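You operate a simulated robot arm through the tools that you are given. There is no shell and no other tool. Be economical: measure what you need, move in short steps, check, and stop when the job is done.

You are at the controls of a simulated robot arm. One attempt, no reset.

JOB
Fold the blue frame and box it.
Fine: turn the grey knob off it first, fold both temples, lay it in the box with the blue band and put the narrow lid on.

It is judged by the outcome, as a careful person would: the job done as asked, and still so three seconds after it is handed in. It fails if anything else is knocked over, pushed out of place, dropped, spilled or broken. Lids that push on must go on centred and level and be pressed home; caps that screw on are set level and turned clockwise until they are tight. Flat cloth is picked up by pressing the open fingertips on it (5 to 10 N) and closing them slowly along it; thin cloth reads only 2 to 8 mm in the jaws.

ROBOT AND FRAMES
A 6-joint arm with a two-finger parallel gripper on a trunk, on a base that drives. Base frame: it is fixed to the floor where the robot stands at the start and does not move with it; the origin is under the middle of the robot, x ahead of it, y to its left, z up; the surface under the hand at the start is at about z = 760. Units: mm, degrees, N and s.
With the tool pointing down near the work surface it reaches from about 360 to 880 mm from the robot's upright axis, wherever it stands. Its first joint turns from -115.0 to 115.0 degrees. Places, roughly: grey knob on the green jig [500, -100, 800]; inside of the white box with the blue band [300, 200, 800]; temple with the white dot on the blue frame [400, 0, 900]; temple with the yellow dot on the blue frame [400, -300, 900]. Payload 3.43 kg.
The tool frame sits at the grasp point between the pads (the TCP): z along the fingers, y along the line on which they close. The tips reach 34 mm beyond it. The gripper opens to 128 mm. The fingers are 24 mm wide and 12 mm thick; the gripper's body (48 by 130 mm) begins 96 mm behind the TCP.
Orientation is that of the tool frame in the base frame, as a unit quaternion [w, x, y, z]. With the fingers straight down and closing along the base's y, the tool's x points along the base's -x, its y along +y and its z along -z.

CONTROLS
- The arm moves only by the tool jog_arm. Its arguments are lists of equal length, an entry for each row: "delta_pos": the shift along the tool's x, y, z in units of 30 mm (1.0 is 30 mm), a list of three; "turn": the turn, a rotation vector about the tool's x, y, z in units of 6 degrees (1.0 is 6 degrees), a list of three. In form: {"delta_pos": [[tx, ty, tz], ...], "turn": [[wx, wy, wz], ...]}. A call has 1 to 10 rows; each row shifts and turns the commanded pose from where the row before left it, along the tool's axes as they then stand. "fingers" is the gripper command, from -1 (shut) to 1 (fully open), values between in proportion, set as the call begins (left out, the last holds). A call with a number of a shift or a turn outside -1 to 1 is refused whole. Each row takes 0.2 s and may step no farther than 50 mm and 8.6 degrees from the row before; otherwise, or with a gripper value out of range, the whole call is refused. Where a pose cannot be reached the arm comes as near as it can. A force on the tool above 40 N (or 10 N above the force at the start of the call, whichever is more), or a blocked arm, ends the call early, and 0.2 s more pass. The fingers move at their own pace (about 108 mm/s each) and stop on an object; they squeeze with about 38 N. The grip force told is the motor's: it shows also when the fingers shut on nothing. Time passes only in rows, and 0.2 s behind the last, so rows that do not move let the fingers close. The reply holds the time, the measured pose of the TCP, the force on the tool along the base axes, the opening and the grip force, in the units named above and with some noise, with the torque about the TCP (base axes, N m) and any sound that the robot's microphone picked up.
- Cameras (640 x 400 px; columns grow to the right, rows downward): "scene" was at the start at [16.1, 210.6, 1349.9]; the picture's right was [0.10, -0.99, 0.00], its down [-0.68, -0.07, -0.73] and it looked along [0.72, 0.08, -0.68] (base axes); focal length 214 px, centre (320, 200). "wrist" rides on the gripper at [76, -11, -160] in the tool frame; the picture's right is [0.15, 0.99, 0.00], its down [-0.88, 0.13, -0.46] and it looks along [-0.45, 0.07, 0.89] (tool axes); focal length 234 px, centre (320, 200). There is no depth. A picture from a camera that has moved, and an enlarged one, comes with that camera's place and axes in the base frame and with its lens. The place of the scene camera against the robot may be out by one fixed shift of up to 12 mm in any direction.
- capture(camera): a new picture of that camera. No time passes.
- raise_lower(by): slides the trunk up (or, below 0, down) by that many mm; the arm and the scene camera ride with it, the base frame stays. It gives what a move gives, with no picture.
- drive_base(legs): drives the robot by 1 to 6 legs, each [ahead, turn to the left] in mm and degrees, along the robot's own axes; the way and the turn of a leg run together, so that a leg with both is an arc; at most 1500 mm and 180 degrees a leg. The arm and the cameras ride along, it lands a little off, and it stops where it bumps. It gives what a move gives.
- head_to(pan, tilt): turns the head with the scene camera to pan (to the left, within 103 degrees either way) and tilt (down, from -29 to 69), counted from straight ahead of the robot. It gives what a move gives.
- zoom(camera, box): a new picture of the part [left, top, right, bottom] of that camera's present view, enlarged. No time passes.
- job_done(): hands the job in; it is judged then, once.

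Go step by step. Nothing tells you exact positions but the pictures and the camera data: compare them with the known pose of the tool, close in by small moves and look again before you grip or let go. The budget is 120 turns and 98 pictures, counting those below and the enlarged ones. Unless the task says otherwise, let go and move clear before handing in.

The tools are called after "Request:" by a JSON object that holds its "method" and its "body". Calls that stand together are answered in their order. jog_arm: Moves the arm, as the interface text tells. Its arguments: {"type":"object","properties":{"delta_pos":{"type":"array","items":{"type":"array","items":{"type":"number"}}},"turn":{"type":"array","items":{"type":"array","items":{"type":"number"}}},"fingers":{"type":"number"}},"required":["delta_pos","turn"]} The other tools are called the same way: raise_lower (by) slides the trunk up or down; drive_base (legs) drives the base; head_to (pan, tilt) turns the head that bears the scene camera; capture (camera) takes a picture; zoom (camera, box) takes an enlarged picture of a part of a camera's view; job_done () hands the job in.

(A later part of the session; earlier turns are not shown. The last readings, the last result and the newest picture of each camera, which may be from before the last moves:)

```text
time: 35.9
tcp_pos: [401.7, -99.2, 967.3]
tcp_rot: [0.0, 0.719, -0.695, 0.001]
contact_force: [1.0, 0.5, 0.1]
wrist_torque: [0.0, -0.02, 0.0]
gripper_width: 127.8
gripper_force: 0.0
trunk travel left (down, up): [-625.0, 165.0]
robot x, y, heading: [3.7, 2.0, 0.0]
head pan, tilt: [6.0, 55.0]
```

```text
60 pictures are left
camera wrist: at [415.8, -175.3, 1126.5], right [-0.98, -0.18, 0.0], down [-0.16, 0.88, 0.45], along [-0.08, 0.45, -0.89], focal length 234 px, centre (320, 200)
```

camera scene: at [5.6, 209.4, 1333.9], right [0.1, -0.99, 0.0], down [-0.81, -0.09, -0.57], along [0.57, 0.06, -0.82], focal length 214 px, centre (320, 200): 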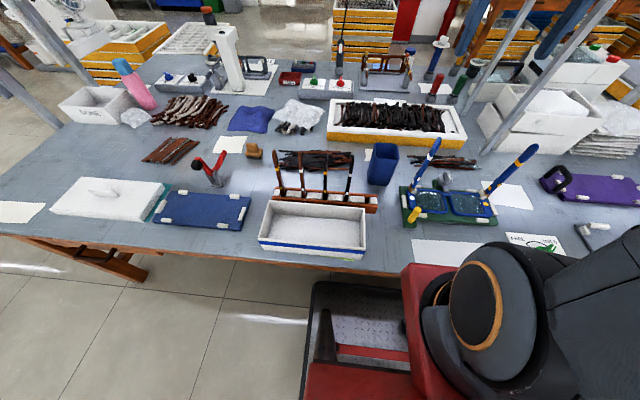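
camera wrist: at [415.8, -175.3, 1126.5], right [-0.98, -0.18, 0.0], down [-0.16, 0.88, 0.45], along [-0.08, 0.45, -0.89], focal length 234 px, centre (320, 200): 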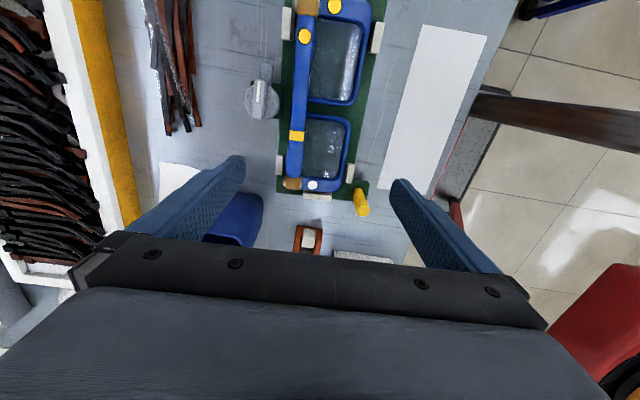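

The yaw is done. I zoom for frame edges.

Request:
{"method": "zoom", "body": {"camera": "wrist", "box": [220, 0, 420, 220]}}

```text
1.82 times, centred on (320, 110) of wrist
camera zoom: at [415.8, -175.3, 1126.5], right [-0.98, -0.18, 0.0], down [-0.16, 0.88, 0.45], along [-0.08, 0.45, -0.89], focal length 426 px, centre (320, 364)
```

zoom: 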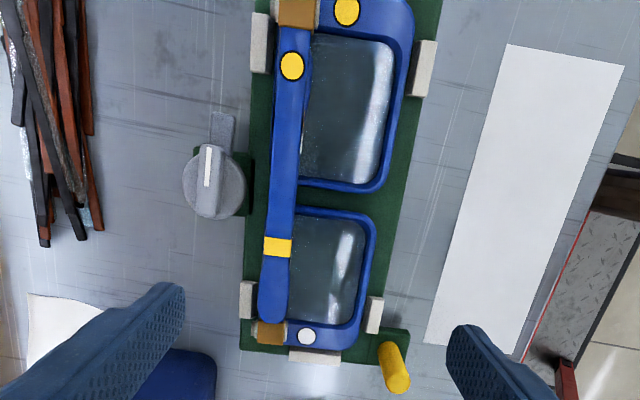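

The frame spans x≈361–445 at y=-95, tilted about 3.7°. I centre, correct yaw, and descend partway.

Request:
{"method": "jog_arm", "body": {"delta_pos": [[-0.14, 0, 0.9], [0, 0, 0.9], [0, 0, 0.9], [0, 0, 0.9], [0, 0, 0]], "turn": [[0, 0, -0.28], [0, 0, 0], [0, 0, 0], [0, 0, 0], [0, 0, 0]], "fingers": 0.9}}

Request:
{"method": "zoom", "body": {"camera": "wrist", "box": [180, 0, 460, 240]}}

Request:
{"method": "zoom", "body": {"camera": "scene", "box": [390, 140, 510, 240]}}

```text
time: 37.1
tcp_pos: [401.3, -95.5, 859.7]
tcp_rot: [-0.002, 0.729, -0.684, 0.002]
contact_force: [-0.3, -1.1, 0.3]
wrist_torque: [-0.02, -0.01, -0.01]
gripper_width: 121.4
gripper_force: 0.1
trunk travel left (down, up): [-625.0, 165.0]
robot x, y, heading: [1.3, -1.7, -0.2]
head pan, tilt: [6.0, 55.0]
```

```text
1.67 times, centred on (320, 120) of wrist
camera zoom: at [418.2, -170.6, 1018.4], right [-0.98, -0.21, 0.0], down [-0.19, 0.87, 0.45], along [-0.09, 0.44, -0.89], focal length 390 px, centre (320, 333)
```

zoom: 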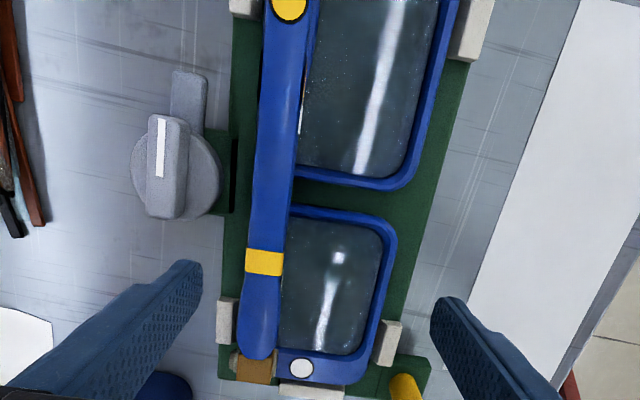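

```text
4.00 times, centred on (450, 190) of scene
camera zoom: at [5.5, 209.2, 1333.9], right [0.1, -0.99, 0.0], down [-0.81, -0.09, -0.57], along [0.57, 0.06, -0.82], focal length 858 px, centre (-200, 240)
```

zoom: 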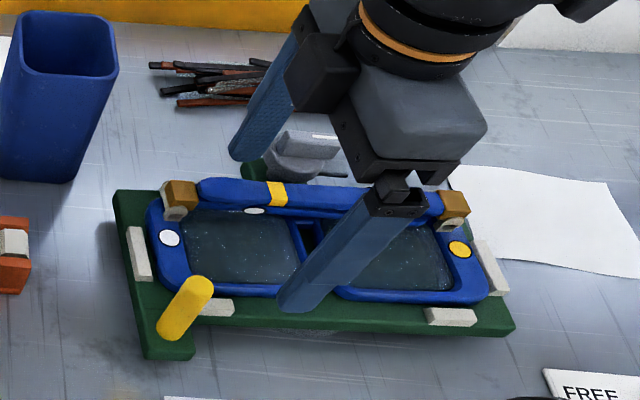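

Aligned. I descend to tip height ≈788 and check before closing.

Request:
{"method": "jog_arm", "body": {"delta_pos": [[0, -0.04, 0.6], [0, 0, 0.4], [0, 0, 0.25], [0, 0, 0]], "turn": [[0, 0, 0], [0, 0, 0], [0, 0, 0], [0, 0, 0]]}}

Request:
{"method": "zoom", "body": {"camera": "scene", "box": [400, 160, 500, 235]}}

Request:
{"method": "zoom", "body": {"camera": "wrist", "box": [200, 40, 440, 240]}}

```text
time: 38.1
tcp_pos: [402.7, -95.1, 821.8]
tcp_rot: [0.0, 0.729, -0.684, 0.001]
contact_force: [-0.3, 0.3, -0.4]
wrist_torque: [0.02, -0.01, 0.02]
gripper_width: 121.4
gripper_force: 0.1
trunk travel left (down, up): [-625.0, 165.0]
robot x, y, heading: [-2.5, -0.2, -0.1]
head pan, tilt: [6.0, 55.0]
```

```text
5.33 times, centred on (450, 198) of scene
camera zoom: at [5.5, 209.2, 1333.9], right [0.1, -0.99, 0.0], down [-0.81, -0.09, -0.57], along [0.57, 0.06, -0.82], focal length 1144 px, centre (-373, 213)
```

zoom: 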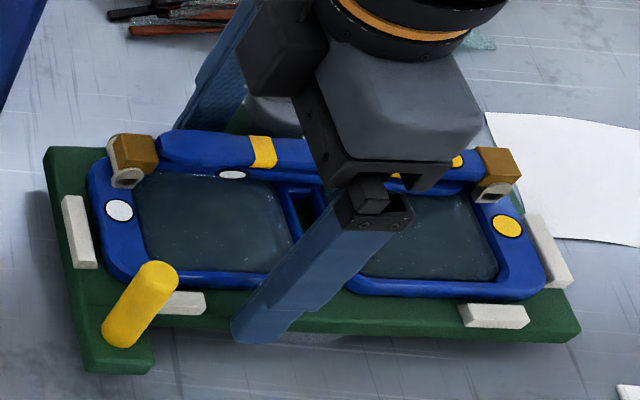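

```text
2.00 times, centred on (320, 140) of wrist
camera zoom: at [419.4, -170.9, 980.9], right [-0.98, -0.21, 0.0], down [-0.19, 0.87, 0.45], along [-0.09, 0.44, -0.89], focal length 468 px, centre (320, 320)
```

zoom: 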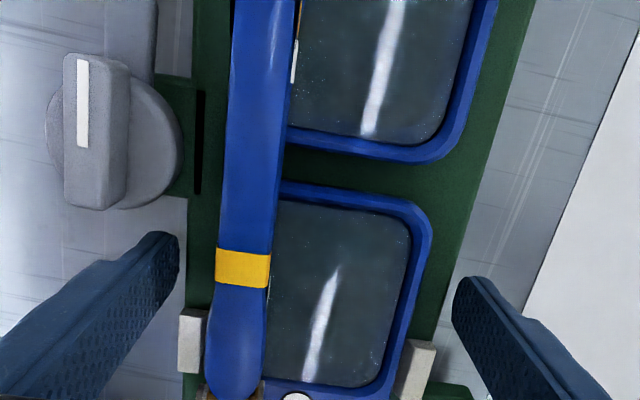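

I close on the frame; an opening near 84 mm will confirm the frame (about 118 would be the jig board).

Request:
{"method": "jog_arm", "body": {"delta_pos": [[0, 0, 0], [0, 0, 0], [0, 0, 0]], "turn": [[0, 0, 0], [0, 0, 0], [0, 0, 0]], "fingers": 0.4}}

Request:
{"method": "zoom", "body": {"camera": "scene", "box": [410, 175, 470, 225]}}

```text
time: 38.9
tcp_pos: [403.9, -95.4, 821.1]
tcp_rot: [-0.001, 0.729, -0.684, 0.002]
contact_force: [4.4, 0.2, -5.0]
wrist_torque: [0.2, -1.23, 0.17]
gripper_width: 115.7
gripper_force: 45.7
trunk travel left (down, up): [-625.0, 165.0]
robot x, y, heading: [-2.6, 0.8, 0.1]
head pan, tilt: [6.0, 55.0]
```

```text
8.00 times, centred on (440, 200) of scene
camera zoom: at [5.8, 209.2, 1333.8], right [0.1, -0.99, 0.0], down [-0.81, -0.09, -0.57], along [0.57, 0.06, -0.82], focal length 1716 px, centre (-640, 200)
```

zoom: 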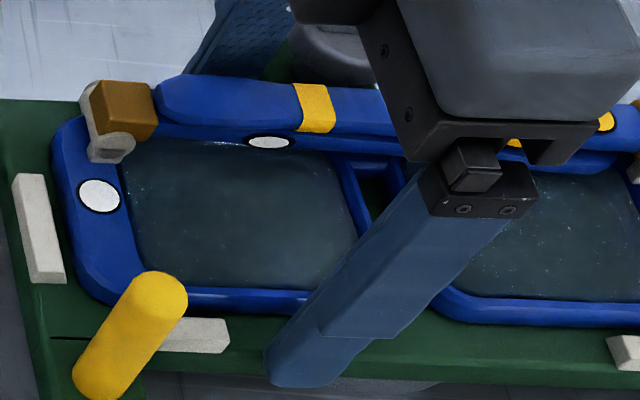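

That's the board's edge, so its top is above 788. I open, rise 6 mm, and close again.

Request:
{"method": "jog_arm", "body": {"delta_pos": [[0, 0, 0], [0, 0, -0.2], [0, 0, 0]], "turn": [[0, 0, 0], [0, 0, 0], [0, 0, 0]], "fingers": 0.95}}

Request:
{"method": "jog_arm", "body": {"delta_pos": [[0, 0, 0], [0, 0, 0], [0, 0, 0]], "turn": [[0, 0, 0], [0, 0, 0], [0, 0, 0]], "fingers": 0.45}}

Request:
{"method": "zoom", "body": {"camera": "scene", "box": [410, 175, 470, 225]}}

```text
time: 39.7
tcp_pos: [403.3, -94.6, 828.6]
tcp_rot: [0.0, 0.728, -0.685, 0.001]
contact_force: [-0.1, 0.5, 0.1]
wrist_torque: [0.01, 0.0, -0.02]
gripper_width: 124.5
gripper_force: 0.2
trunk travel left (down, up): [-625.0, 165.0]
robot x, y, heading: [-3.1, 0.8, -0.2]
head pan, tilt: [6.0, 55.0]
```

```text
time: 40.5
tcp_pos: [403.6, -95.0, 827.1]
tcp_rot: [-0.001, 0.729, -0.684, 0.001]
contact_force: [0.1, 0.5, -0.2]
wrist_torque: [0.01, -0.01, 0.02]
gripper_width: 93.1
gripper_force: 0.0
trunk travel left (down, up): [-625.0, 165.0]
robot x, y, heading: [-0.7, -1.8, 0.1]
head pan, tilt: [6.0, 55.0]
```

```text
8.00 times, centred on (440, 200) of scene
camera zoom: at [5.6, 209.2, 1333.9], right [0.1, -0.99, 0.0], down [-0.81, -0.09, -0.57], along [0.57, 0.06, -0.82], focal length 1716 px, centre (-640, 200)
```

zoom: 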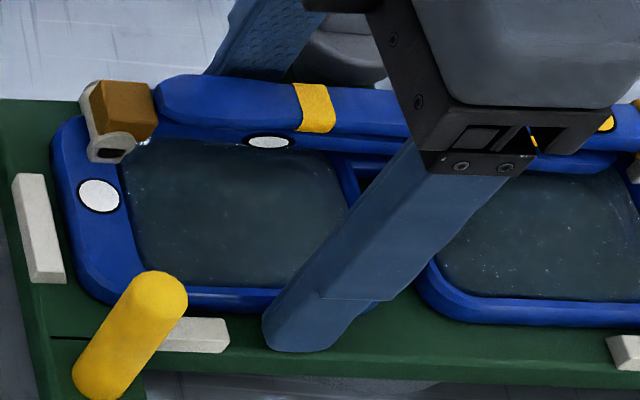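

The tips clear the board now. I close fully on the rim.

Request:
{"method": "jog_arm", "body": {"delta_pos": [[0, 0, 0], [0, 0, 0], [0, 0, 0]], "turn": [[0, 0, 0], [0, 0, 0], [0, 0, 0]], "fingers": -1}}

Request:
{"method": "zoom", "body": {"camera": "scene", "box": [400, 165, 500, 235]}}

Request:
{"method": "zoom", "body": {"camera": "wrist", "box": [200, 40, 440, 240]}}

```text
time: 41.3
tcp_pos: [403.7, -95.6, 826.7]
tcp_rot: [-0.001, 0.729, -0.684, 0.002]
contact_force: [1.2, 0.0, 1.3]
wrist_torque: [-0.06, -0.12, 0.02]
gripper_width: 83.4
gripper_force: 38.2
trunk travel left (down, up): [-625.0, 165.0]
robot x, y, heading: [-3.6, 1.5, 0.1]
head pan, tilt: [6.0, 55.0]
```

```text
5.71 times, centred on (450, 200) of scene
camera zoom: at [5.6, 209.2, 1333.9], right [0.1, -0.99, 0.0], down [-0.81, -0.09, -0.57], along [0.57, 0.06, -0.82], focal length 1226 px, centre (-423, 200)
```

zoom: 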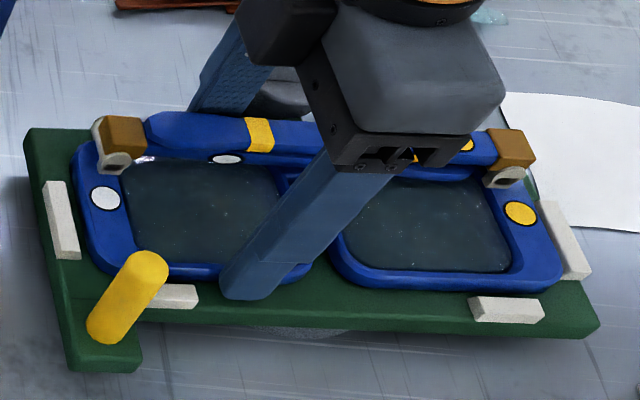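

```text
2.00 times, centred on (320, 140) of wrist
camera zoom: at [419.5, -170.7, 987.2], right [-0.98, -0.21, 0.0], down [-0.19, 0.87, 0.45], along [-0.09, 0.44, -0.89], focal length 468 px, centre (320, 320)
```

zoom: 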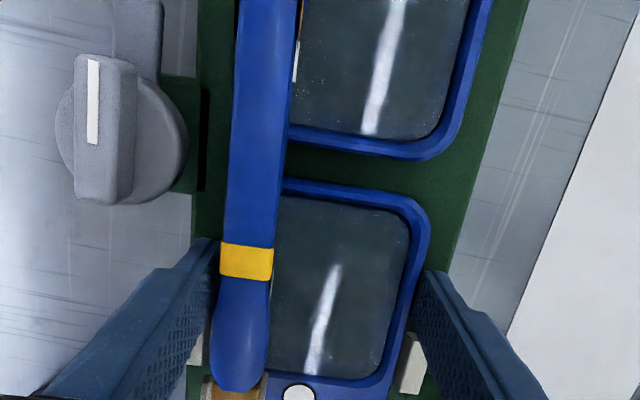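

Gripped at 83.4 mm. I lift slowly and check level.

Request:
{"method": "jog_arm", "body": {"delta_pos": [[0, 0, -0.2], [0, 0, -0.3], [0, 0, -0.5], [0, 0, 0]], "turn": [[0, 0, 0], [0, 0, 0], [0, 0, 0], [0, 0, 0]], "fingers": -1}}

Request:
{"method": "zoom", "body": {"camera": "scene", "box": [390, 150, 510, 240]}}

```text
time: 42.3
tcp_pos: [403.6, -94.6, 857.8]
tcp_rot: [0.0, 0.729, -0.684, 0.001]
contact_force: [-0.6, 0.0, -1.8]
wrist_torque: [0.1, 0.0, -0.02]
gripper_width: 83.1
gripper_force: 38.0
trunk travel left (down, up): [-625.0, 165.0]
robot x, y, heading: [-0.1, -0.6, 0.2]
head pan, tilt: [6.0, 55.0]
```

```text
4.44 times, centred on (450, 195) of scene
camera zoom: at [5.6, 209.2, 1333.9], right [0.1, -0.99, 0.0], down [-0.81, -0.09, -0.57], along [0.57, 0.06, -0.82], focal length 953 px, centre (-258, 222)
```

zoom: 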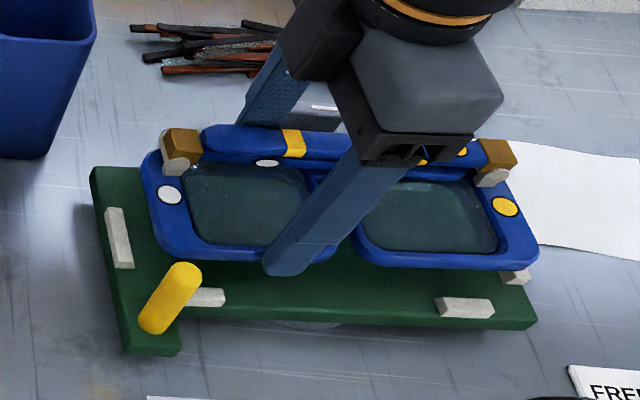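

The frame lifts level with both temples folded. I raise it well above the upright handles behind the box, square the yaw, and travel in y.

Request:
{"method": "jog_arm", "body": {"delta_pos": [[0, 0, -0.95], [0, 0, -0.95], [0, 0, -0.95], [0, 0, -0.95], [0, 0, -0.95], [0, 0, -0.95], [0, 0, -0.95], [0, 0, -0.95], [0, 0, 0]], "turn": [[0, 0, 0], [0, 0, 0], [0, 0, 0.31], [0, 0, 0.31], [0, 0, 0], [0, 0, 0], [0, 0, 0], [0, 0, 0], [0, 0, 0]], "fingers": -1}}

Request:
{"method": "jog_arm", "body": {"delta_pos": [[-0.8, 0, 0], [-0.9, 0, 0], [-0.95, 0, 0], [-0.95, 0, 0], [-0.95, 0, 0], [-0.95, 0, 0], [-0.95, 0, 0], [-0.95, 0, 0], [-0.95, 0, 0], [-0.95, 0, 0]], "turn": [[0, 0, 0], [0, 0, 0], [0, 0, 0], [0, 0, 0], [0, 0, 0], [0, 0, 0], [0, 0, 0], [0, 0, 0], [0, 0, 0], [0, 0, 0]], "fingers": -1}}

Request:
{"method": "jog_arm", "body": {"delta_pos": [[-0.95, 0.2, 0], [-0.95, 0.6, 0], [-0.95, 0.9, 0], [-0.6, 0.9, 0], [-0.3, 0.9, 0], [0, 0.5, 0], [0, 0, 0]], "turn": [[0, 0, 0], [0, 0, 0], [0, 0, 0], [0, 0, 0], [0, 0, 0], [0, 0, 0], [0, 0, 0]], "fingers": -1}}

Request:
{"method": "capture", "body": {"camera": "wrist"}}

Request:
{"method": "capture", "body": {"camera": "scene"}}

```text
time: 44.3
tcp_pos: [404.4, -96.1, 1084.5]
tcp_rot: [0.001, -0.707, 0.708, -0.002]
contact_force: [0.2, 0.0, -2.4]
wrist_torque: [0.1, -0.01, 0.02]
gripper_width: 83.1
gripper_force: 38.7
trunk travel left (down, up): [-625.0, 165.0]
robot x, y, heading: [-1.6, 3.3, -0.2]
head pan, tilt: [6.0, 55.0]
```

```text
time: 46.5
tcp_pos: [404.2, 184.0, 1084.2]
tcp_rot: [0.001, -0.707, 0.708, -0.002]
contact_force: [-0.5, -0.4, -1.9]
wrist_torque: [0.12, -0.05, -0.03]
gripper_width: 83.1
gripper_force: 37.8
trunk travel left (down, up): [-625.0, 165.0]
robot x, y, heading: [2.2, 0.4, -0.3]
head pan, tilt: [6.0, 55.0]
```

```text
time: 48.1
tcp_pos: [282.5, 296.6, 1082.5]
tcp_rot: [0.001, -0.706, 0.708, -0.002]
contact_force: [-0.3, 0.4, -2.1]
wrist_torque: [0.14, 0.03, -0.01]
gripper_width: 83.5
gripper_force: 38.6
trunk travel left (down, up): [-625.0, 165.0]
robot x, y, heading: [-0.5, -3.0, 0.1]
head pan, tilt: [6.0, 55.0]
```

```text
49 pictures are left
camera wrist: at [294.7, 220.5, 1243.6], right [-0.99, -0.15, 0.0], down [-0.13, 0.88, 0.45], along [-0.06, 0.45, -0.89], focal length 234 px, centre (320, 200)
```

wrist: 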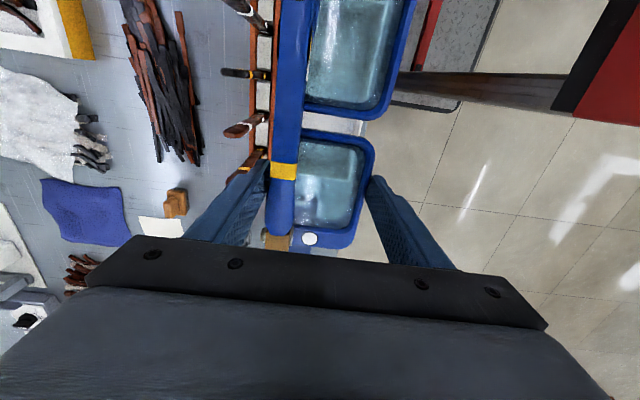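

```text
48 pictures are left
camera scene: at [5.6, 209.3, 1333.8], right [0.1, -0.99, 0.0], down [-0.81, -0.09, -0.57], along [0.57, 0.06, -0.82], focal length 214 px, centre (320, 200)
```

scene: 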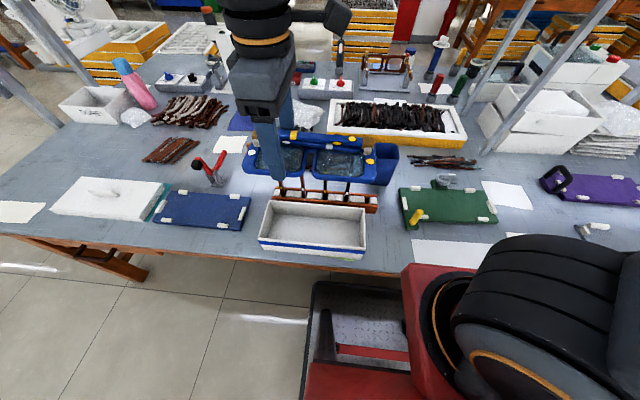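

The rack handles sit at x≈396, clear of me. I descend to about 20 mm above the box rim and compare the frame with the box in both cameras.

Request:
{"method": "jog_arm", "body": {"delta_pos": [[0, 0, 0.95], [0, 0, 0.95], [0, 0, 0.95], [0, 0, 0.95], [0, 0, 0.95], [0, 0, 0.95], [0, 0, 0.9], [0, 0, 0]], "turn": [[0, 0, 0], [0, 0, 0], [0, 0, 0], [0, 0, 0], [0, 0, 0], [0, 0, 0], [0, 0, 0], [0, 0, 0]], "fingers": -1}}

Request:
{"method": "capture", "body": {"camera": "wrist"}}

Request:
{"method": "zoom", "body": {"camera": "scene", "box": [240, 150, 400, 270]}}

```text
time: 49.9
tcp_pos: [283.4, 296.2, 885.7]
tcp_rot: [0.001, -0.707, 0.708, -0.001]
contact_force: [0.4, 0.4, -1.9]
wrist_torque: [0.11, 0.04, 0.02]
gripper_width: 83.3
gripper_force: 38.2
trunk travel left (down, up): [-625.0, 165.0]
robot x, y, heading: [-1.4, 2.4, 0.1]
head pan, tilt: [6.0, 55.0]
```

```text
47 pictures are left
camera wrist: at [294.7, 220.4, 1046.0], right [-0.99, -0.15, 0.0], down [-0.13, 0.88, 0.45], along [-0.06, 0.45, -0.89], focal length 234 px, centre (320, 200)
```

wrist: 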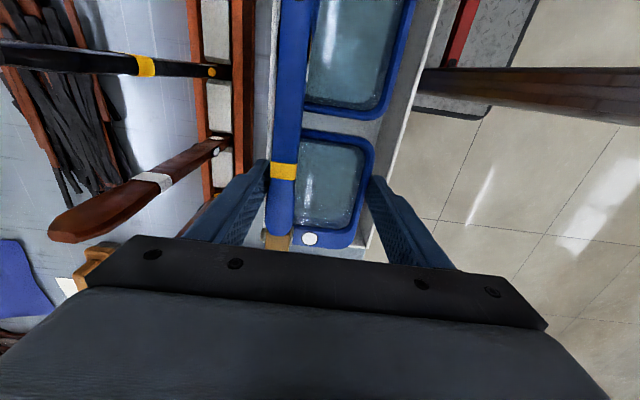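

```text
3.33 times, centred on (320, 210) of scene
camera zoom: at [5.5, 209.3, 1333.9], right [0.1, -0.99, 0.0], down [-0.81, -0.09, -0.57], along [0.57, 0.06, -0.82], focal length 715 px, centre (320, 167)
```

zoom: 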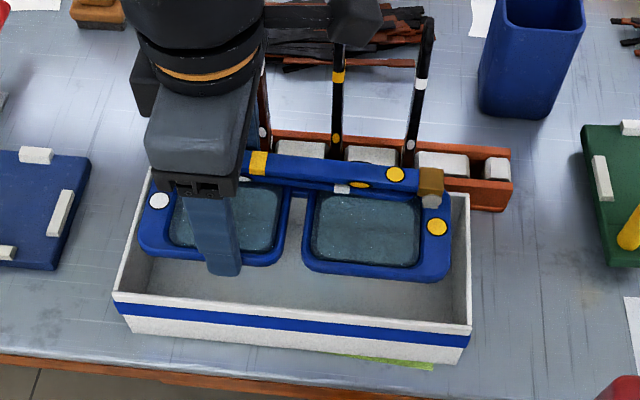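

The box rim shows on both sides of the frame in the wrist view; I zoom to measure.

Request:
{"method": "zoom", "body": {"camera": "wrist", "box": [240, 0, 460, 180]}}

Request:
{"method": "zoom", "body": {"camera": "wrist", "box": [240, 150, 420, 270]}}

```text
2.22 times, centred on (350, 90) of wrist
camera zoom: at [294.7, 220.4, 1046.0], right [-0.99, -0.15, 0.0], down [-0.13, 0.88, 0.45], along [-0.06, 0.45, -0.89], focal length 520 px, centre (253, 444)
```

zoom: 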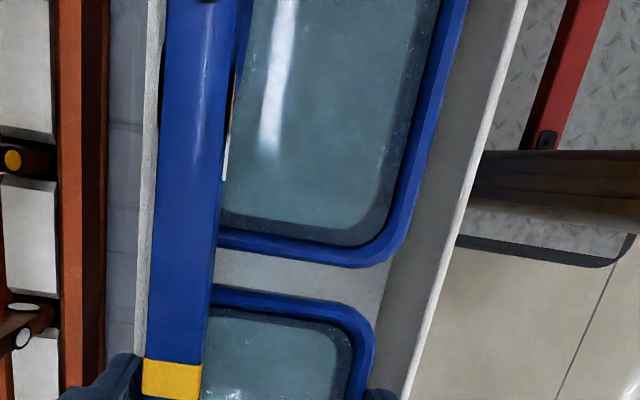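

```text
3.33 times, centred on (330, 210) of wrist
camera zoom: at [294.7, 220.4, 1046.0], right [-0.99, -0.15, 0.0], down [-0.13, 0.88, 0.45], along [-0.06, 0.45, -0.89], focal length 781 px, centre (287, 167)
```

zoom: 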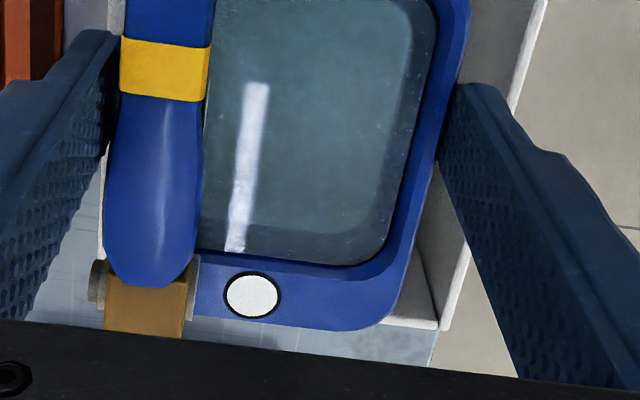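

By the wrist camera the box inside is x≈218–333 (centre 275.5) and y is centred; I need 8 mm toward -x. I shift and lower into the mouth of the box, then check.

Request:
{"method": "jog_arm", "body": {"delta_pos": [[0, 0.26, 0], [0, 0, 0.4], [0, 0, 0.4], [0, 0, 0.3], [0, 0, 0]], "turn": [[0, 0, 0], [0, 0, 0], [0, 0, 0], [0, 0, 0], [0, 0, 0]], "fingers": -1}}

Request:
{"method": "zoom", "body": {"camera": "wrist", "box": [220, 80, 440, 280]}}

Request:
{"method": "zoom", "body": {"camera": "scene", "box": [250, 170, 380, 270]}}

```text
time: 51.1
tcp_pos: [275.6, 296.9, 852.9]
tcp_rot: [0.0, -0.707, 0.707, -0.001]
contact_force: [0.5, -0.5, -3.2]
wrist_torque: [0.07, 0.04, 0.01]
gripper_width: 83.3
gripper_force: 38.0
trunk travel left (down, up): [-625.0, 165.0]
robot x, y, heading: [-2.9, -2.1, -0.1]
head pan, tilt: [6.0, 55.0]
```

```text
2.00 times, centred on (330, 180) of wrist
camera zoom: at [287.4, 220.5, 1013.1], right [-0.99, -0.15, 0.0], down [-0.13, 0.88, 0.45], along [-0.06, 0.45, -0.89], focal length 468 px, centre (300, 240)
```

zoom: 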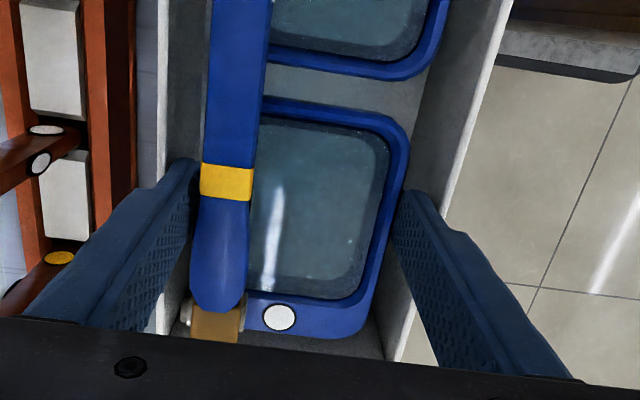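

```text
4.00 times, centred on (315, 220) of scene
camera zoom: at [5.5, 209.3, 1333.8], right [0.1, -0.99, 0.0], down [-0.81, -0.09, -0.57], along [0.57, 0.06, -0.82], focal length 858 px, centre (340, 120)
```

zoom: 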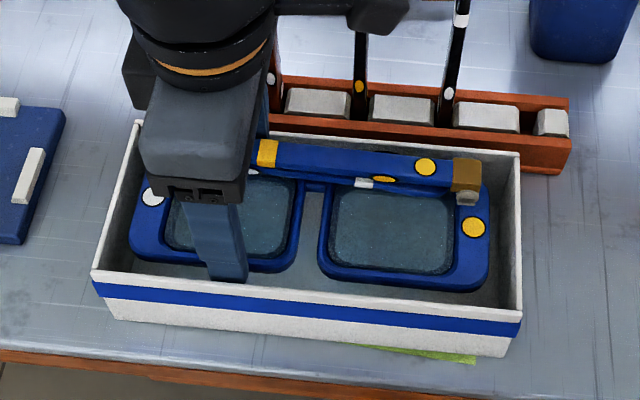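

Everything sits inside the rim with about 4–5 mm clear of each wall. I lower slowly to the floor of the box.

Request:
{"method": "jog_arm", "body": {"delta_pos": [[0, 0, 0.45], [0, 0, 0.45], [0, 0, 0.35], [0, 0, 0.1], [0, 0, 0.08], [0, 0, 0]], "turn": [[0, 0, 0], [0, 0, 0], [0, 0, 0], [0, 0, 0], [0, 0, 0], [0, 0, 0]], "fingers": -1}}

Request:
{"method": "zoom", "body": {"camera": "scene", "box": [250, 170, 380, 270]}}

```text
time: 51.8
tcp_pos: [276.3, 296.1, 825.1]
tcp_rot: [0.001, -0.707, 0.707, -0.001]
contact_force: [-2.8, -3.4, 19.9]
wrist_torque: [0.11, 1.01, -0.01]
gripper_width: 83.4
gripper_force: 38.4
trunk travel left (down, up): [-625.0, 165.0]
robot x, y, heading: [0.2, -0.2, -0.0]
head pan, tilt: [6.0, 55.0]
stopped in row 3: the force on the tool passed its limit at 57 N (the readings are from after the stop); the commanded pose is now the measured one
```

```text
4.00 times, centred on (315, 220) of scene
camera zoom: at [5.1, 208.8, 1334.1], right [0.1, -0.99, 0.0], down [-0.81, -0.09, -0.57], along [0.57, 0.06, -0.82], focal length 858 px, centre (340, 120)
```

zoom: 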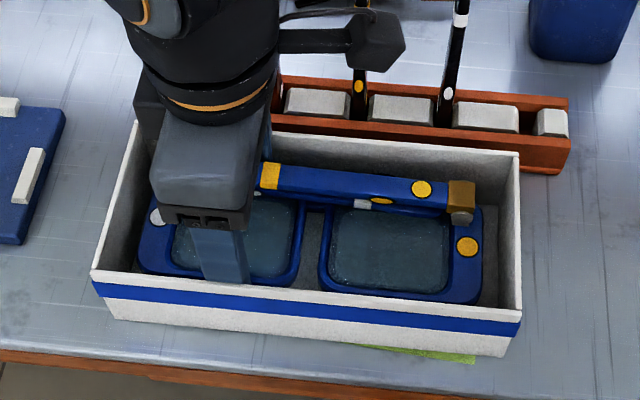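

Contact came early, and the torque says it is on the -x finger. I look closely at that finger and the front wall.

Request:
{"method": "zoom", "body": {"camera": "wrist", "box": [240, 120, 420, 270]}}

Request:
{"method": "zoom", "body": {"camera": "scene", "box": [270, 190, 340, 260]}}

```text
2.67 times, centred on (330, 195) of wrist
camera zoom: at [287.1, 220.1, 984.4], right [-0.99, -0.14, 0.0], down [-0.13, 0.88, 0.46], along [-0.06, 0.45, -0.89], focal length 624 px, centre (293, 213)
```

zoom: 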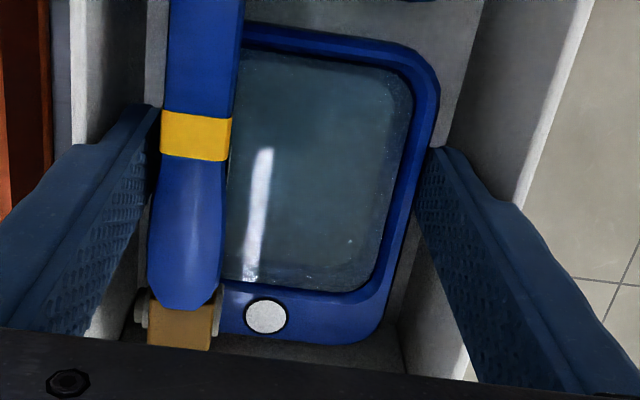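

```text
5.71 times, centred on (305, 225) of scene
camera zoom: at [5.1, 208.8, 1334.1], right [0.1, -0.99, 0.0], down [-0.81, -0.09, -0.57], along [0.57, 0.06, -0.82], focal length 1226 px, centre (406, 57)
```

zoom: 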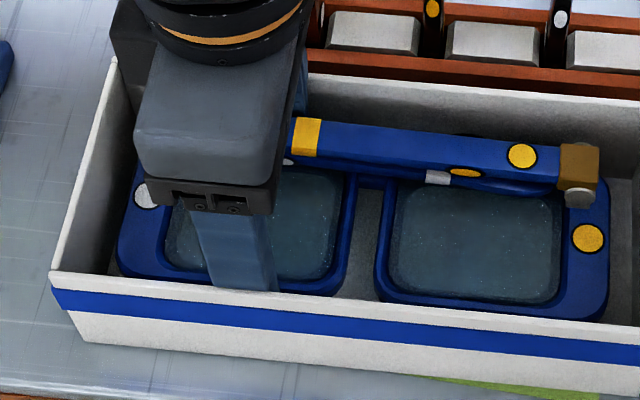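

The contact height (TCP level = rim height) suggests the thicker step of the -x finger landed on the rim. I rise slightly, shift 2.5 mm to +x and try again gently.

Request:
{"method": "jog_arm", "body": {"delta_pos": [[0, 0, -0.15], [0, -0.085, 0], [0, 0, 0.1], [0, 0, 0.07], [0, 0, 0.07], [0, 0, 0.07]], "turn": [[0, 0, 0], [0, 0, 0], [0, 0, 0], [0, 0, 0], [0, 0, 0], [0, 0, 0]], "fingers": -1}}

Request:
{"method": "zoom", "body": {"camera": "wrist", "box": [220, 120, 440, 270]}}

```text
time: 53.0
tcp_pos: [279.5, 297.5, 824.1]
tcp_rot: [0.003, -0.706, 0.708, -0.002]
contact_force: [-3.9, -6.7, 28.4]
wrist_torque: [0.01, -1.37, -0.37]
gripper_width: 83.4
gripper_force: 38.2
trunk travel left (down, up): [-625.0, 165.0]
robot x, y, heading: [1.6, -0.5, 0.0]
head pan, tilt: [6.0, 55.0]
stopped in row 5: the force on the tool passed its limit at 47 N (the readings are from after the stop); the commanded pose is now the measured one
```

```text
2.67 times, centred on (330, 195) of wrist
camera zoom: at [290.2, 220.5, 983.4], right [-0.99, -0.14, -0.01], down [-0.13, 0.88, 0.46], along [-0.06, 0.45, -0.89], focal length 624 px, centre (293, 213)
```

zoom: 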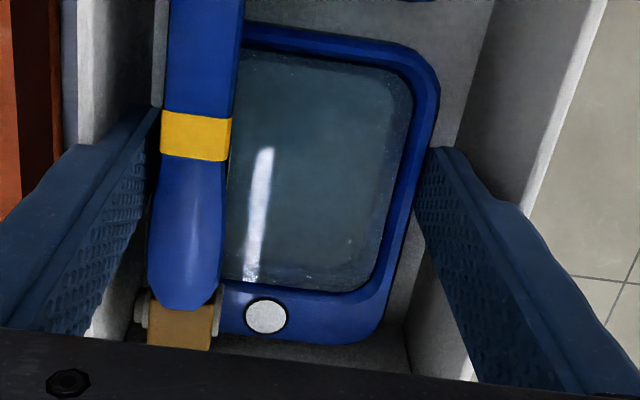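

Now the +x side touches at the same height, so the gap is just about the steps' width. One try centred between (x≈277.9).

Request:
{"method": "jog_arm", "body": {"delta_pos": [[0, 0, -0.15], [0, 0.055, 0], [0, 0, 0], [0, 0, 0.1], [0, 0, 0.06], [0, 0, 0.06], [0, 0, 0.06], [0, 0, 0.06]], "turn": [[0, 0, 0], [0, 0, 0], [0, 0, 0], [0, 0, 0], [0, 0, 0], [0, 0, 0], [0, 0, 0], [0, 0, 0]], "fingers": -1}}

```text
time: 54.2
tcp_pos: [279.0, 298.3, 825.9]
tcp_rot: [0.003, -0.706, 0.708, -0.001]
contact_force: [-3.0, -5.2, 27.7]
wrist_torque: [0.07, 1.69, 0.26]
gripper_width: 83.2
gripper_force: 37.7
trunk travel left (down, up): [-625.0, 165.0]
robot x, y, heading: [-0.1, -0.4, -0.1]
head pan, tilt: [6.0, 55.0]
stopped in row 6: the force on the tool passed its limit at 46 N (the readings are from after the stop); the commanded pose is now the measured one
```

The fingers' thicker upper part just doesn't fit between the walls, so I can't go lower with this grip. I ease off the rim, centre at x≈277.7, and see how high the frame is above the floor before deciding how to release.

Request:
{"method": "jog_arm", "body": {"delta_pos": [[0, 0, -0.1], [0, 0.04, 0], [0, 0, 0]], "turn": [[0, 0, 0], [0, 0, 0], [0, 0, 0]], "fingers": -1}}

Request:
{"method": "zoom", "body": {"camera": "scene", "box": [310, 195, 380, 265]}}

```text
time: 55.0
tcp_pos: [278.4, 297.9, 826.2]
tcp_rot: [0.004, -0.707, 0.707, -0.001]
contact_force: [0.6, 0.2, -3.4]
wrist_torque: [0.08, 0.01, 0.01]
gripper_width: 83.4
gripper_force: 38.2
trunk travel left (down, up): [-625.0, 165.0]
robot x, y, heading: [-0.5, -0.1, -0.1]
head pan, tilt: [6.0, 55.0]
```

```text
5.71 times, centred on (345, 230) of scene
camera zoom: at [5.7, 209.3, 1333.8], right [0.1, -0.99, 0.0], down [-0.81, -0.09, -0.57], along [0.57, 0.06, -0.82], focal length 1226 px, centre (177, 29)
```

zoom: 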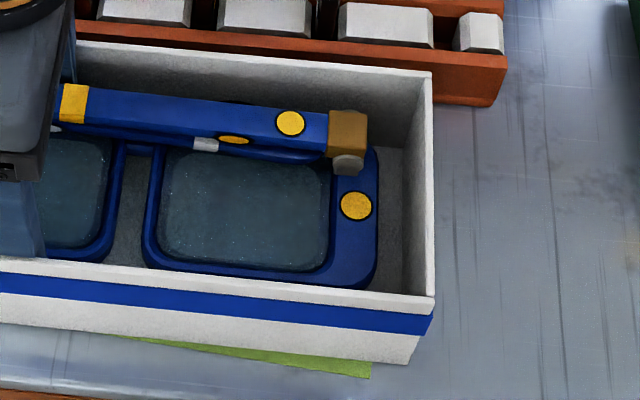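

The frame hangs roughly 20 mm over the box floor, inside the walls; that is as low as the finger shape allows. I'll open just a little so it settles flat, then look.

Request:
{"method": "jog_arm", "body": {"delta_pos": [[0, 0, 0.03], [0, 0, 0], [0, 0, 0]], "turn": [[0, 0, 0], [0, 0, 0], [0, 0, 0]], "fingers": 0.35}}

Request:
{"method": "zoom", "body": {"camera": "scene", "box": [250, 170, 380, 270]}}

Request:
{"method": "zoom", "body": {"camera": "wrist", "box": [220, 120, 440, 270]}}

```text
time: 55.8
tcp_pos: [277.5, 298.2, 825.7]
tcp_rot: [0.003, -0.707, 0.707, -0.001]
contact_force: [0.0, -0.8, 0.3]
wrist_torque: [0.01, -0.02, 0.0]
gripper_width: 86.4
gripper_force: 0.0
trunk travel left (down, up): [-625.0, 165.0]
robot x, y, heading: [-2.9, 2.2, 0.3]
head pan, tilt: [6.0, 55.0]
```

```text
4.00 times, centred on (315, 220) of scene
camera zoom: at [5.7, 209.3, 1333.8], right [0.1, -0.99, 0.0], down [-0.81, -0.09, -0.57], along [0.57, 0.06, -0.82], focal length 858 px, centre (340, 120)
```

zoom: 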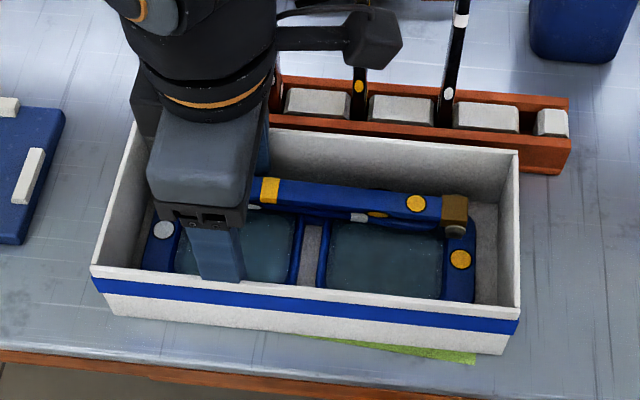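

```text
2.67 times, centred on (330, 195) of wrist
camera zoom: at [288.2, 221.9, 985.2], right [-0.99, -0.14, -0.01], down [-0.13, 0.88, 0.46], along [-0.06, 0.45, -0.89], focal length 624 px, centre (293, 213)
```

zoom: 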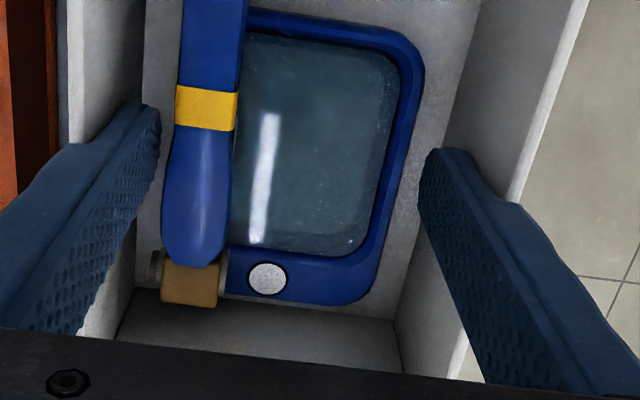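

The frame lies flat and folded in the box. I lift clear, then drive back, left about 600 mm and up to the table again so both lid and box are in reach.

Request:
{"method": "jog_arm", "body": {"delta_pos": [[0, 0, -0.5], [0, 0, -0.9], [0, 0, -0.95], [0, 0, -0.95], [0, 0, -0.95], [0, 0, -0.95], [0, 0, -0.95], [0, 0, -0.95], [0, 0, -0.95], [0, 0, 0]], "turn": [[0, 0, 0], [0, 0, 0], [0, 0, 0], [0, 0, 0], [0, 0, 0], [0, 0, 0], [0, 0, 0], [0, 0, 0], [0, 0, 0], [0, 0, 0]]}}

Request:
{"method": "drive_base", "body": {"legs": [[-280, 0]]}}

Request:
{"method": "capture", "body": {"camera": "scene"}}

```text
time: 58.0
tcp_pos: [277.4, 297.1, 1067.8]
tcp_rot: [0.004, -0.706, 0.708, -0.001]
contact_force: [-0.4, 0.2, -0.3]
wrist_torque: [0.05, 0.01, -0.01]
gripper_width: 86.6
gripper_force: 0.0
trunk travel left (down, up): [-625.0, 165.0]
robot x, y, heading: [1.4, 0.6, -0.0]
head pan, tilt: [6.0, 55.0]
```

```text
time: 60.0
tcp_pos: [-0.6, 297.3, 1066.2]
tcp_rot: [0.004, -0.706, 0.708, 0.0]
contact_force: [0.6, 0.4, 0.9]
wrist_torque: [-0.01, -0.03, -0.04]
gripper_width: 86.4
gripper_force: 0.1
trunk travel left (down, up): [-625.0, 165.0]
robot x, y, heading: [-275.3, -0.6, -0.1]
head pan, tilt: [6.0, 55.0]
```

```text
34 pictures are left
camera scene: at [-272.3, 209.5, 1333.8], right [0.1, -0.99, 0.0], down [-0.81, -0.08, -0.57], along [0.57, 0.06, -0.82], focal length 214 px, centre (320, 200)
```

scene: 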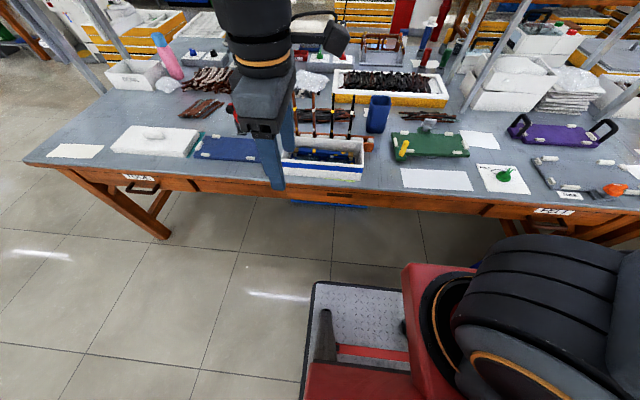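

The way is clear. I drive left and return to the table.

Request:
{"method": "drive_base", "body": {"legs": [[0, 90], [600, 0], [0, -90]]}}

Request:
{"method": "drive_base", "body": {"legs": [[270, 0]]}}

Request:
{"method": "head_to", "body": {"pan": 10, "tilt": 55}}

Request:
{"method": "capture", "body": {"camera": "scene"}}

```text
time: 71.0
tcp_pos: [16.8, 887.9, 1067.8]
tcp_rot: [0.004, -0.697, 0.717, -0.001]
contact_force: [-0.1, -0.2, -0.8]
wrist_torque: [0.04, -0.01, 0.03]
gripper_width: 86.5
gripper_force: 0.1
trunk travel left (down, up): [-625.0, 165.0]
robot x, y, heading: [-266.8, 595.7, -1.4]
head pan, tilt: [6.0, 55.0]
```

```text
time: 72.9
tcp_pos: [288.1, 881.5, 1067.1]
tcp_rot: [0.003, -0.697, 0.717, -0.001]
contact_force: [-0.8, -0.1, -0.5]
wrist_torque: [0.0, 0.01, -0.01]
gripper_width: 86.5
gripper_force: 0.0
trunk travel left (down, up): [-625.0, 165.0]
robot x, y, heading: [2.4, 589.6, -1.4]
head pan, tilt: [6.0, 55.0]
```

```text
time: 73.6
tcp_pos: [287.5, 881.8, 1065.0]
tcp_rot: [0.003, -0.697, 0.717, -0.002]
contact_force: [-0.5, 0.6, 0.0]
wrist_torque: [0.0, 0.03, 0.02]
gripper_width: 86.5
gripper_force: 0.1
trunk travel left (down, up): [-625.0, 165.0]
robot x, y, heading: [4.5, 590.1, -1.2]
head pan, tilt: [10.0, 55.0]
```

```text
33 pictures are left
camera scene: at [13.2, 805.0, 1333.8], right [0.15, -0.99, 0.0], down [-0.81, -0.12, -0.57], along [0.57, 0.09, -0.82], focal length 214 px, centre (320, 200)
```

scene: 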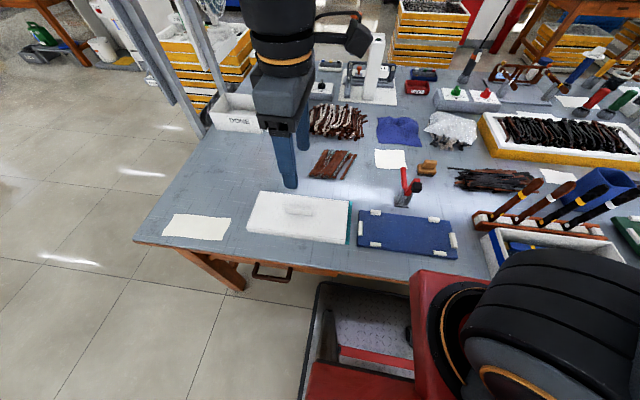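

The lid's handle is about (341, 918). I move above it and look with the wrist camera.

Request:
{"method": "jog_arm", "body": {"delta_pos": [[-0.4, -0.6, 0], [-0.4, -0.6, 0.5], [-0.4, -0.6, 0.9], [0, 0, 0.9], [0, 0, 0.9], [0, 0, 0]], "turn": [[0, 0, 0], [0, 0, 0], [0, 0, 0], [0, 0, 0], [0, 0, 0], [0, 0, 0]], "fingers": -0.1}}

Request:
{"method": "capture", "body": {"camera": "wrist"}}

```text
time: 75.0
tcp_pos: [341.6, 917.2, 970.5]
tcp_rot: [0.004, -0.698, 0.716, -0.001]
contact_force: [-0.6, 1.6, -0.3]
wrist_torque: [0.02, 0.04, 0.01]
gripper_width: 57.8
gripper_force: 0.1
trunk travel left (down, up): [-625.0, 165.0]
robot x, y, heading: [5.0, 588.2, -1.4]
head pan, tilt: [10.0, 55.0]
```

```text
32 pictures are left
camera wrist: at [350.8, 839.6, 1130.0], right [-0.99, -0.12, -0.01], down [-0.11, 0.88, 0.46], along [-0.05, 0.46, -0.89], focal length 234 px, centre (320, 200)
```

wrist: 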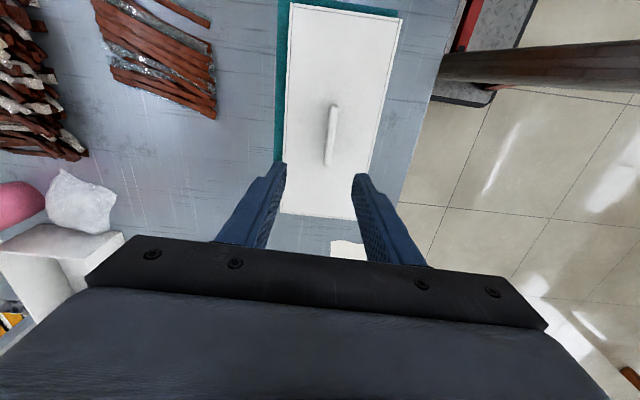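

Lid spans x≈266–396, y≈766–1048, centred near (331, 907). I zoom on the handle.

Request:
{"method": "zoom", "body": {"camera": "wrist", "box": [270, 80, 390, 190]}}

```text
3.64 times, centred on (330, 135) of wrist
camera zoom: at [350.8, 839.6, 1130.0], right [-0.99, -0.12, -0.01], down [-0.11, 0.88, 0.46], along [-0.05, 0.46, -0.89], focal length 852 px, centre (284, 436)
```

zoom: 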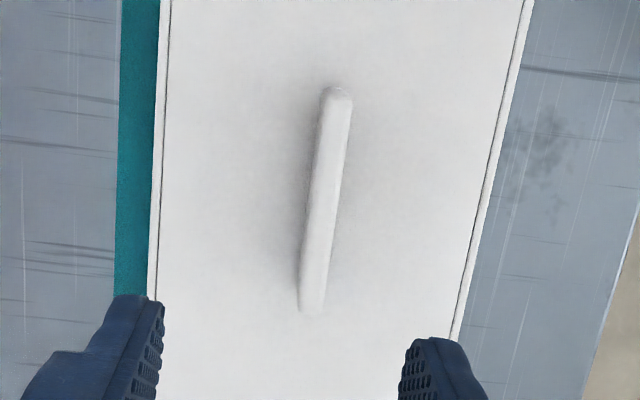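

The handle is nearly parallel to the lid, centred near (328, 907). I centre on it, trim the yaw and come lower for a height measurement.

Request:
{"method": "jog_arm", "body": {"delta_pos": [[0.33, 0.45, 0.4], [0, 0, 0.9], [0, 0, 0.9], [0, 0, 0]], "turn": [[0, 0, -0.4], [0, 0, 0], [0, 0, 0], [0, 0, 0]], "fingers": -0.1}}

Request:
{"method": "zoom", "body": {"camera": "wrist", "box": [230, 0, 430, 200]}}

Request:
{"method": "zoom", "body": {"camera": "scene", "box": [230, 150, 370, 250]}}

```text
time: 76.0
tcp_pos: [328.8, 906.5, 904.6]
tcp_rot: [-0.004, 0.713, -0.702, 0.001]
contact_force: [0.1, -0.5, 0.7]
wrist_torque: [0.0, 0.0, -0.01]
gripper_width: 57.6
gripper_force: 0.1
trunk travel left (down, up): [-625.0, 165.0]
robot x, y, heading: [3.4, 590.4, -1.0]
head pan, tilt: [10.0, 55.0]
```

```text
2.00 times, centred on (330, 100) of wrist
camera zoom: at [340.8, 829.4, 1063.8], right [-0.99, -0.16, -0.01], down [-0.15, 0.88, 0.46], along [-0.07, 0.45, -0.89], focal length 468 px, centre (300, 400)
```

zoom: 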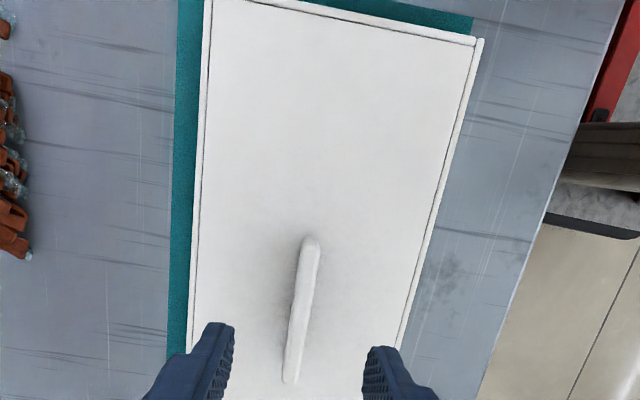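

```text
4.00 times, centred on (300, 200) of scene
camera zoom: at [13.1, 805.0, 1333.9], right [0.15, -0.99, 0.0], down [-0.81, -0.12, -0.57], along [0.57, 0.09, -0.82], focal length 858 px, centre (400, 200)
```

zoom: 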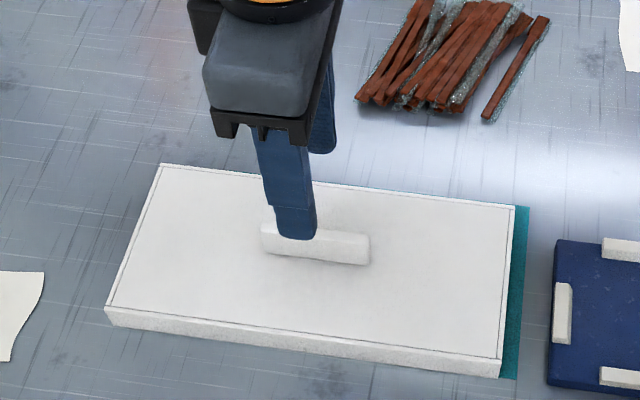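

The handle is centred between the fingers. I descend in steps until the tips touch the lid top.

Request:
{"method": "jog_arm", "body": {"delta_pos": [[0, 0, 0.7], [0, 0, 0.6], [0, 0, 0.15], [0, 0, 0.15], [0, 0, 0.15], [0, 0, 0.15]], "turn": [[0, 0, 0], [0, 0, 0], [0, 0, 0], [0, 0, 0], [0, 0, 0], [0, 0, 0]], "fingers": -0.1}}

Request:
{"method": "zoom", "body": {"camera": "scene", "box": [270, 170, 340, 225]}}

```text
time: 77.4
tcp_pos: [330.0, 907.7, 848.1]
tcp_rot: [-0.004, 0.712, -0.702, 0.001]
contact_force: [0.5, 0.3, 0.6]
wrist_torque: [0.0, -0.02, 0.04]
gripper_width: 57.6
gripper_force: 0.1
trunk travel left (down, up): [-625.0, 165.0]
robot x, y, heading: [4.6, 593.4, -1.6]
head pan, tilt: [10.0, 55.0]
```

```text
7.27 times, centred on (305, 198) of scene
camera zoom: at [13.2, 805.0, 1333.8], right [0.15, -0.99, 0.0], down [-0.81, -0.12, -0.57], along [0.57, 0.09, -0.82], focal length 1560 px, centre (429, 218)
```

zoom: 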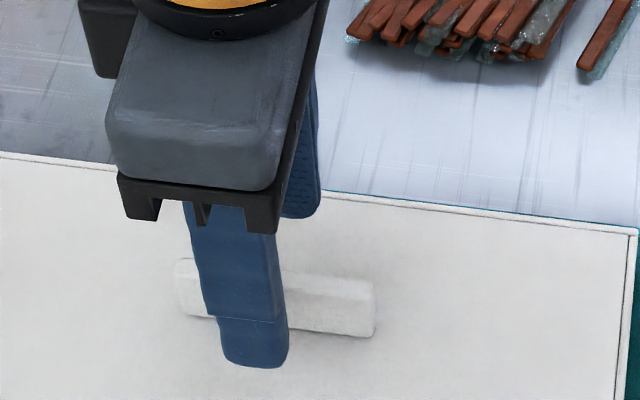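

Still above the lid surface. I continue gently.

Request:
{"method": "jog_arm", "body": {"delta_pos": [[0, 0, 0.12], [0, 0, 0.12], [0, 0, 0.12], [0, 0, 0.1], [0, 0, 0.1], [0, 0, 0.1], [0, 0, 0.1], [0, 0, 0.1]], "turn": [[0, 0, 0], [0, 0, 0], [0, 0, 0], [0, 0, 0], [0, 0, 0], [0, 0, 0], [0, 0, 0], [0, 0, 0]], "fingers": -0.1}}

Request:
{"method": "zoom", "body": {"camera": "scene", "box": [270, 170, 340, 225]}}

```text
time: 79.2
tcp_pos: [329.2, 908.0, 822.9]
tcp_rot: [-0.004, 0.712, -0.702, 0.001]
contact_force: [-0.1, -0.8, -0.1]
wrist_torque: [0.0, 0.01, 0.03]
gripper_width: 57.4
gripper_force: 0.2
trunk travel left (down, up): [-625.0, 165.0]
robot x, y, heading: [3.5, 590.2, -1.5]
head pan, tilt: [10.0, 55.0]
```

```text
7.27 times, centred on (305, 198) of scene
camera zoom: at [13.2, 805.0, 1333.8], right [0.15, -0.99, 0.0], down [-0.81, -0.12, -0.57], along [0.57, 0.09, -0.82], focal length 1560 px, centre (429, 218)
```

zoom: 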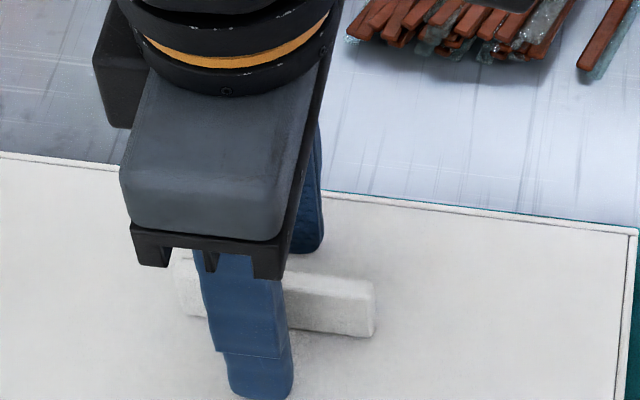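

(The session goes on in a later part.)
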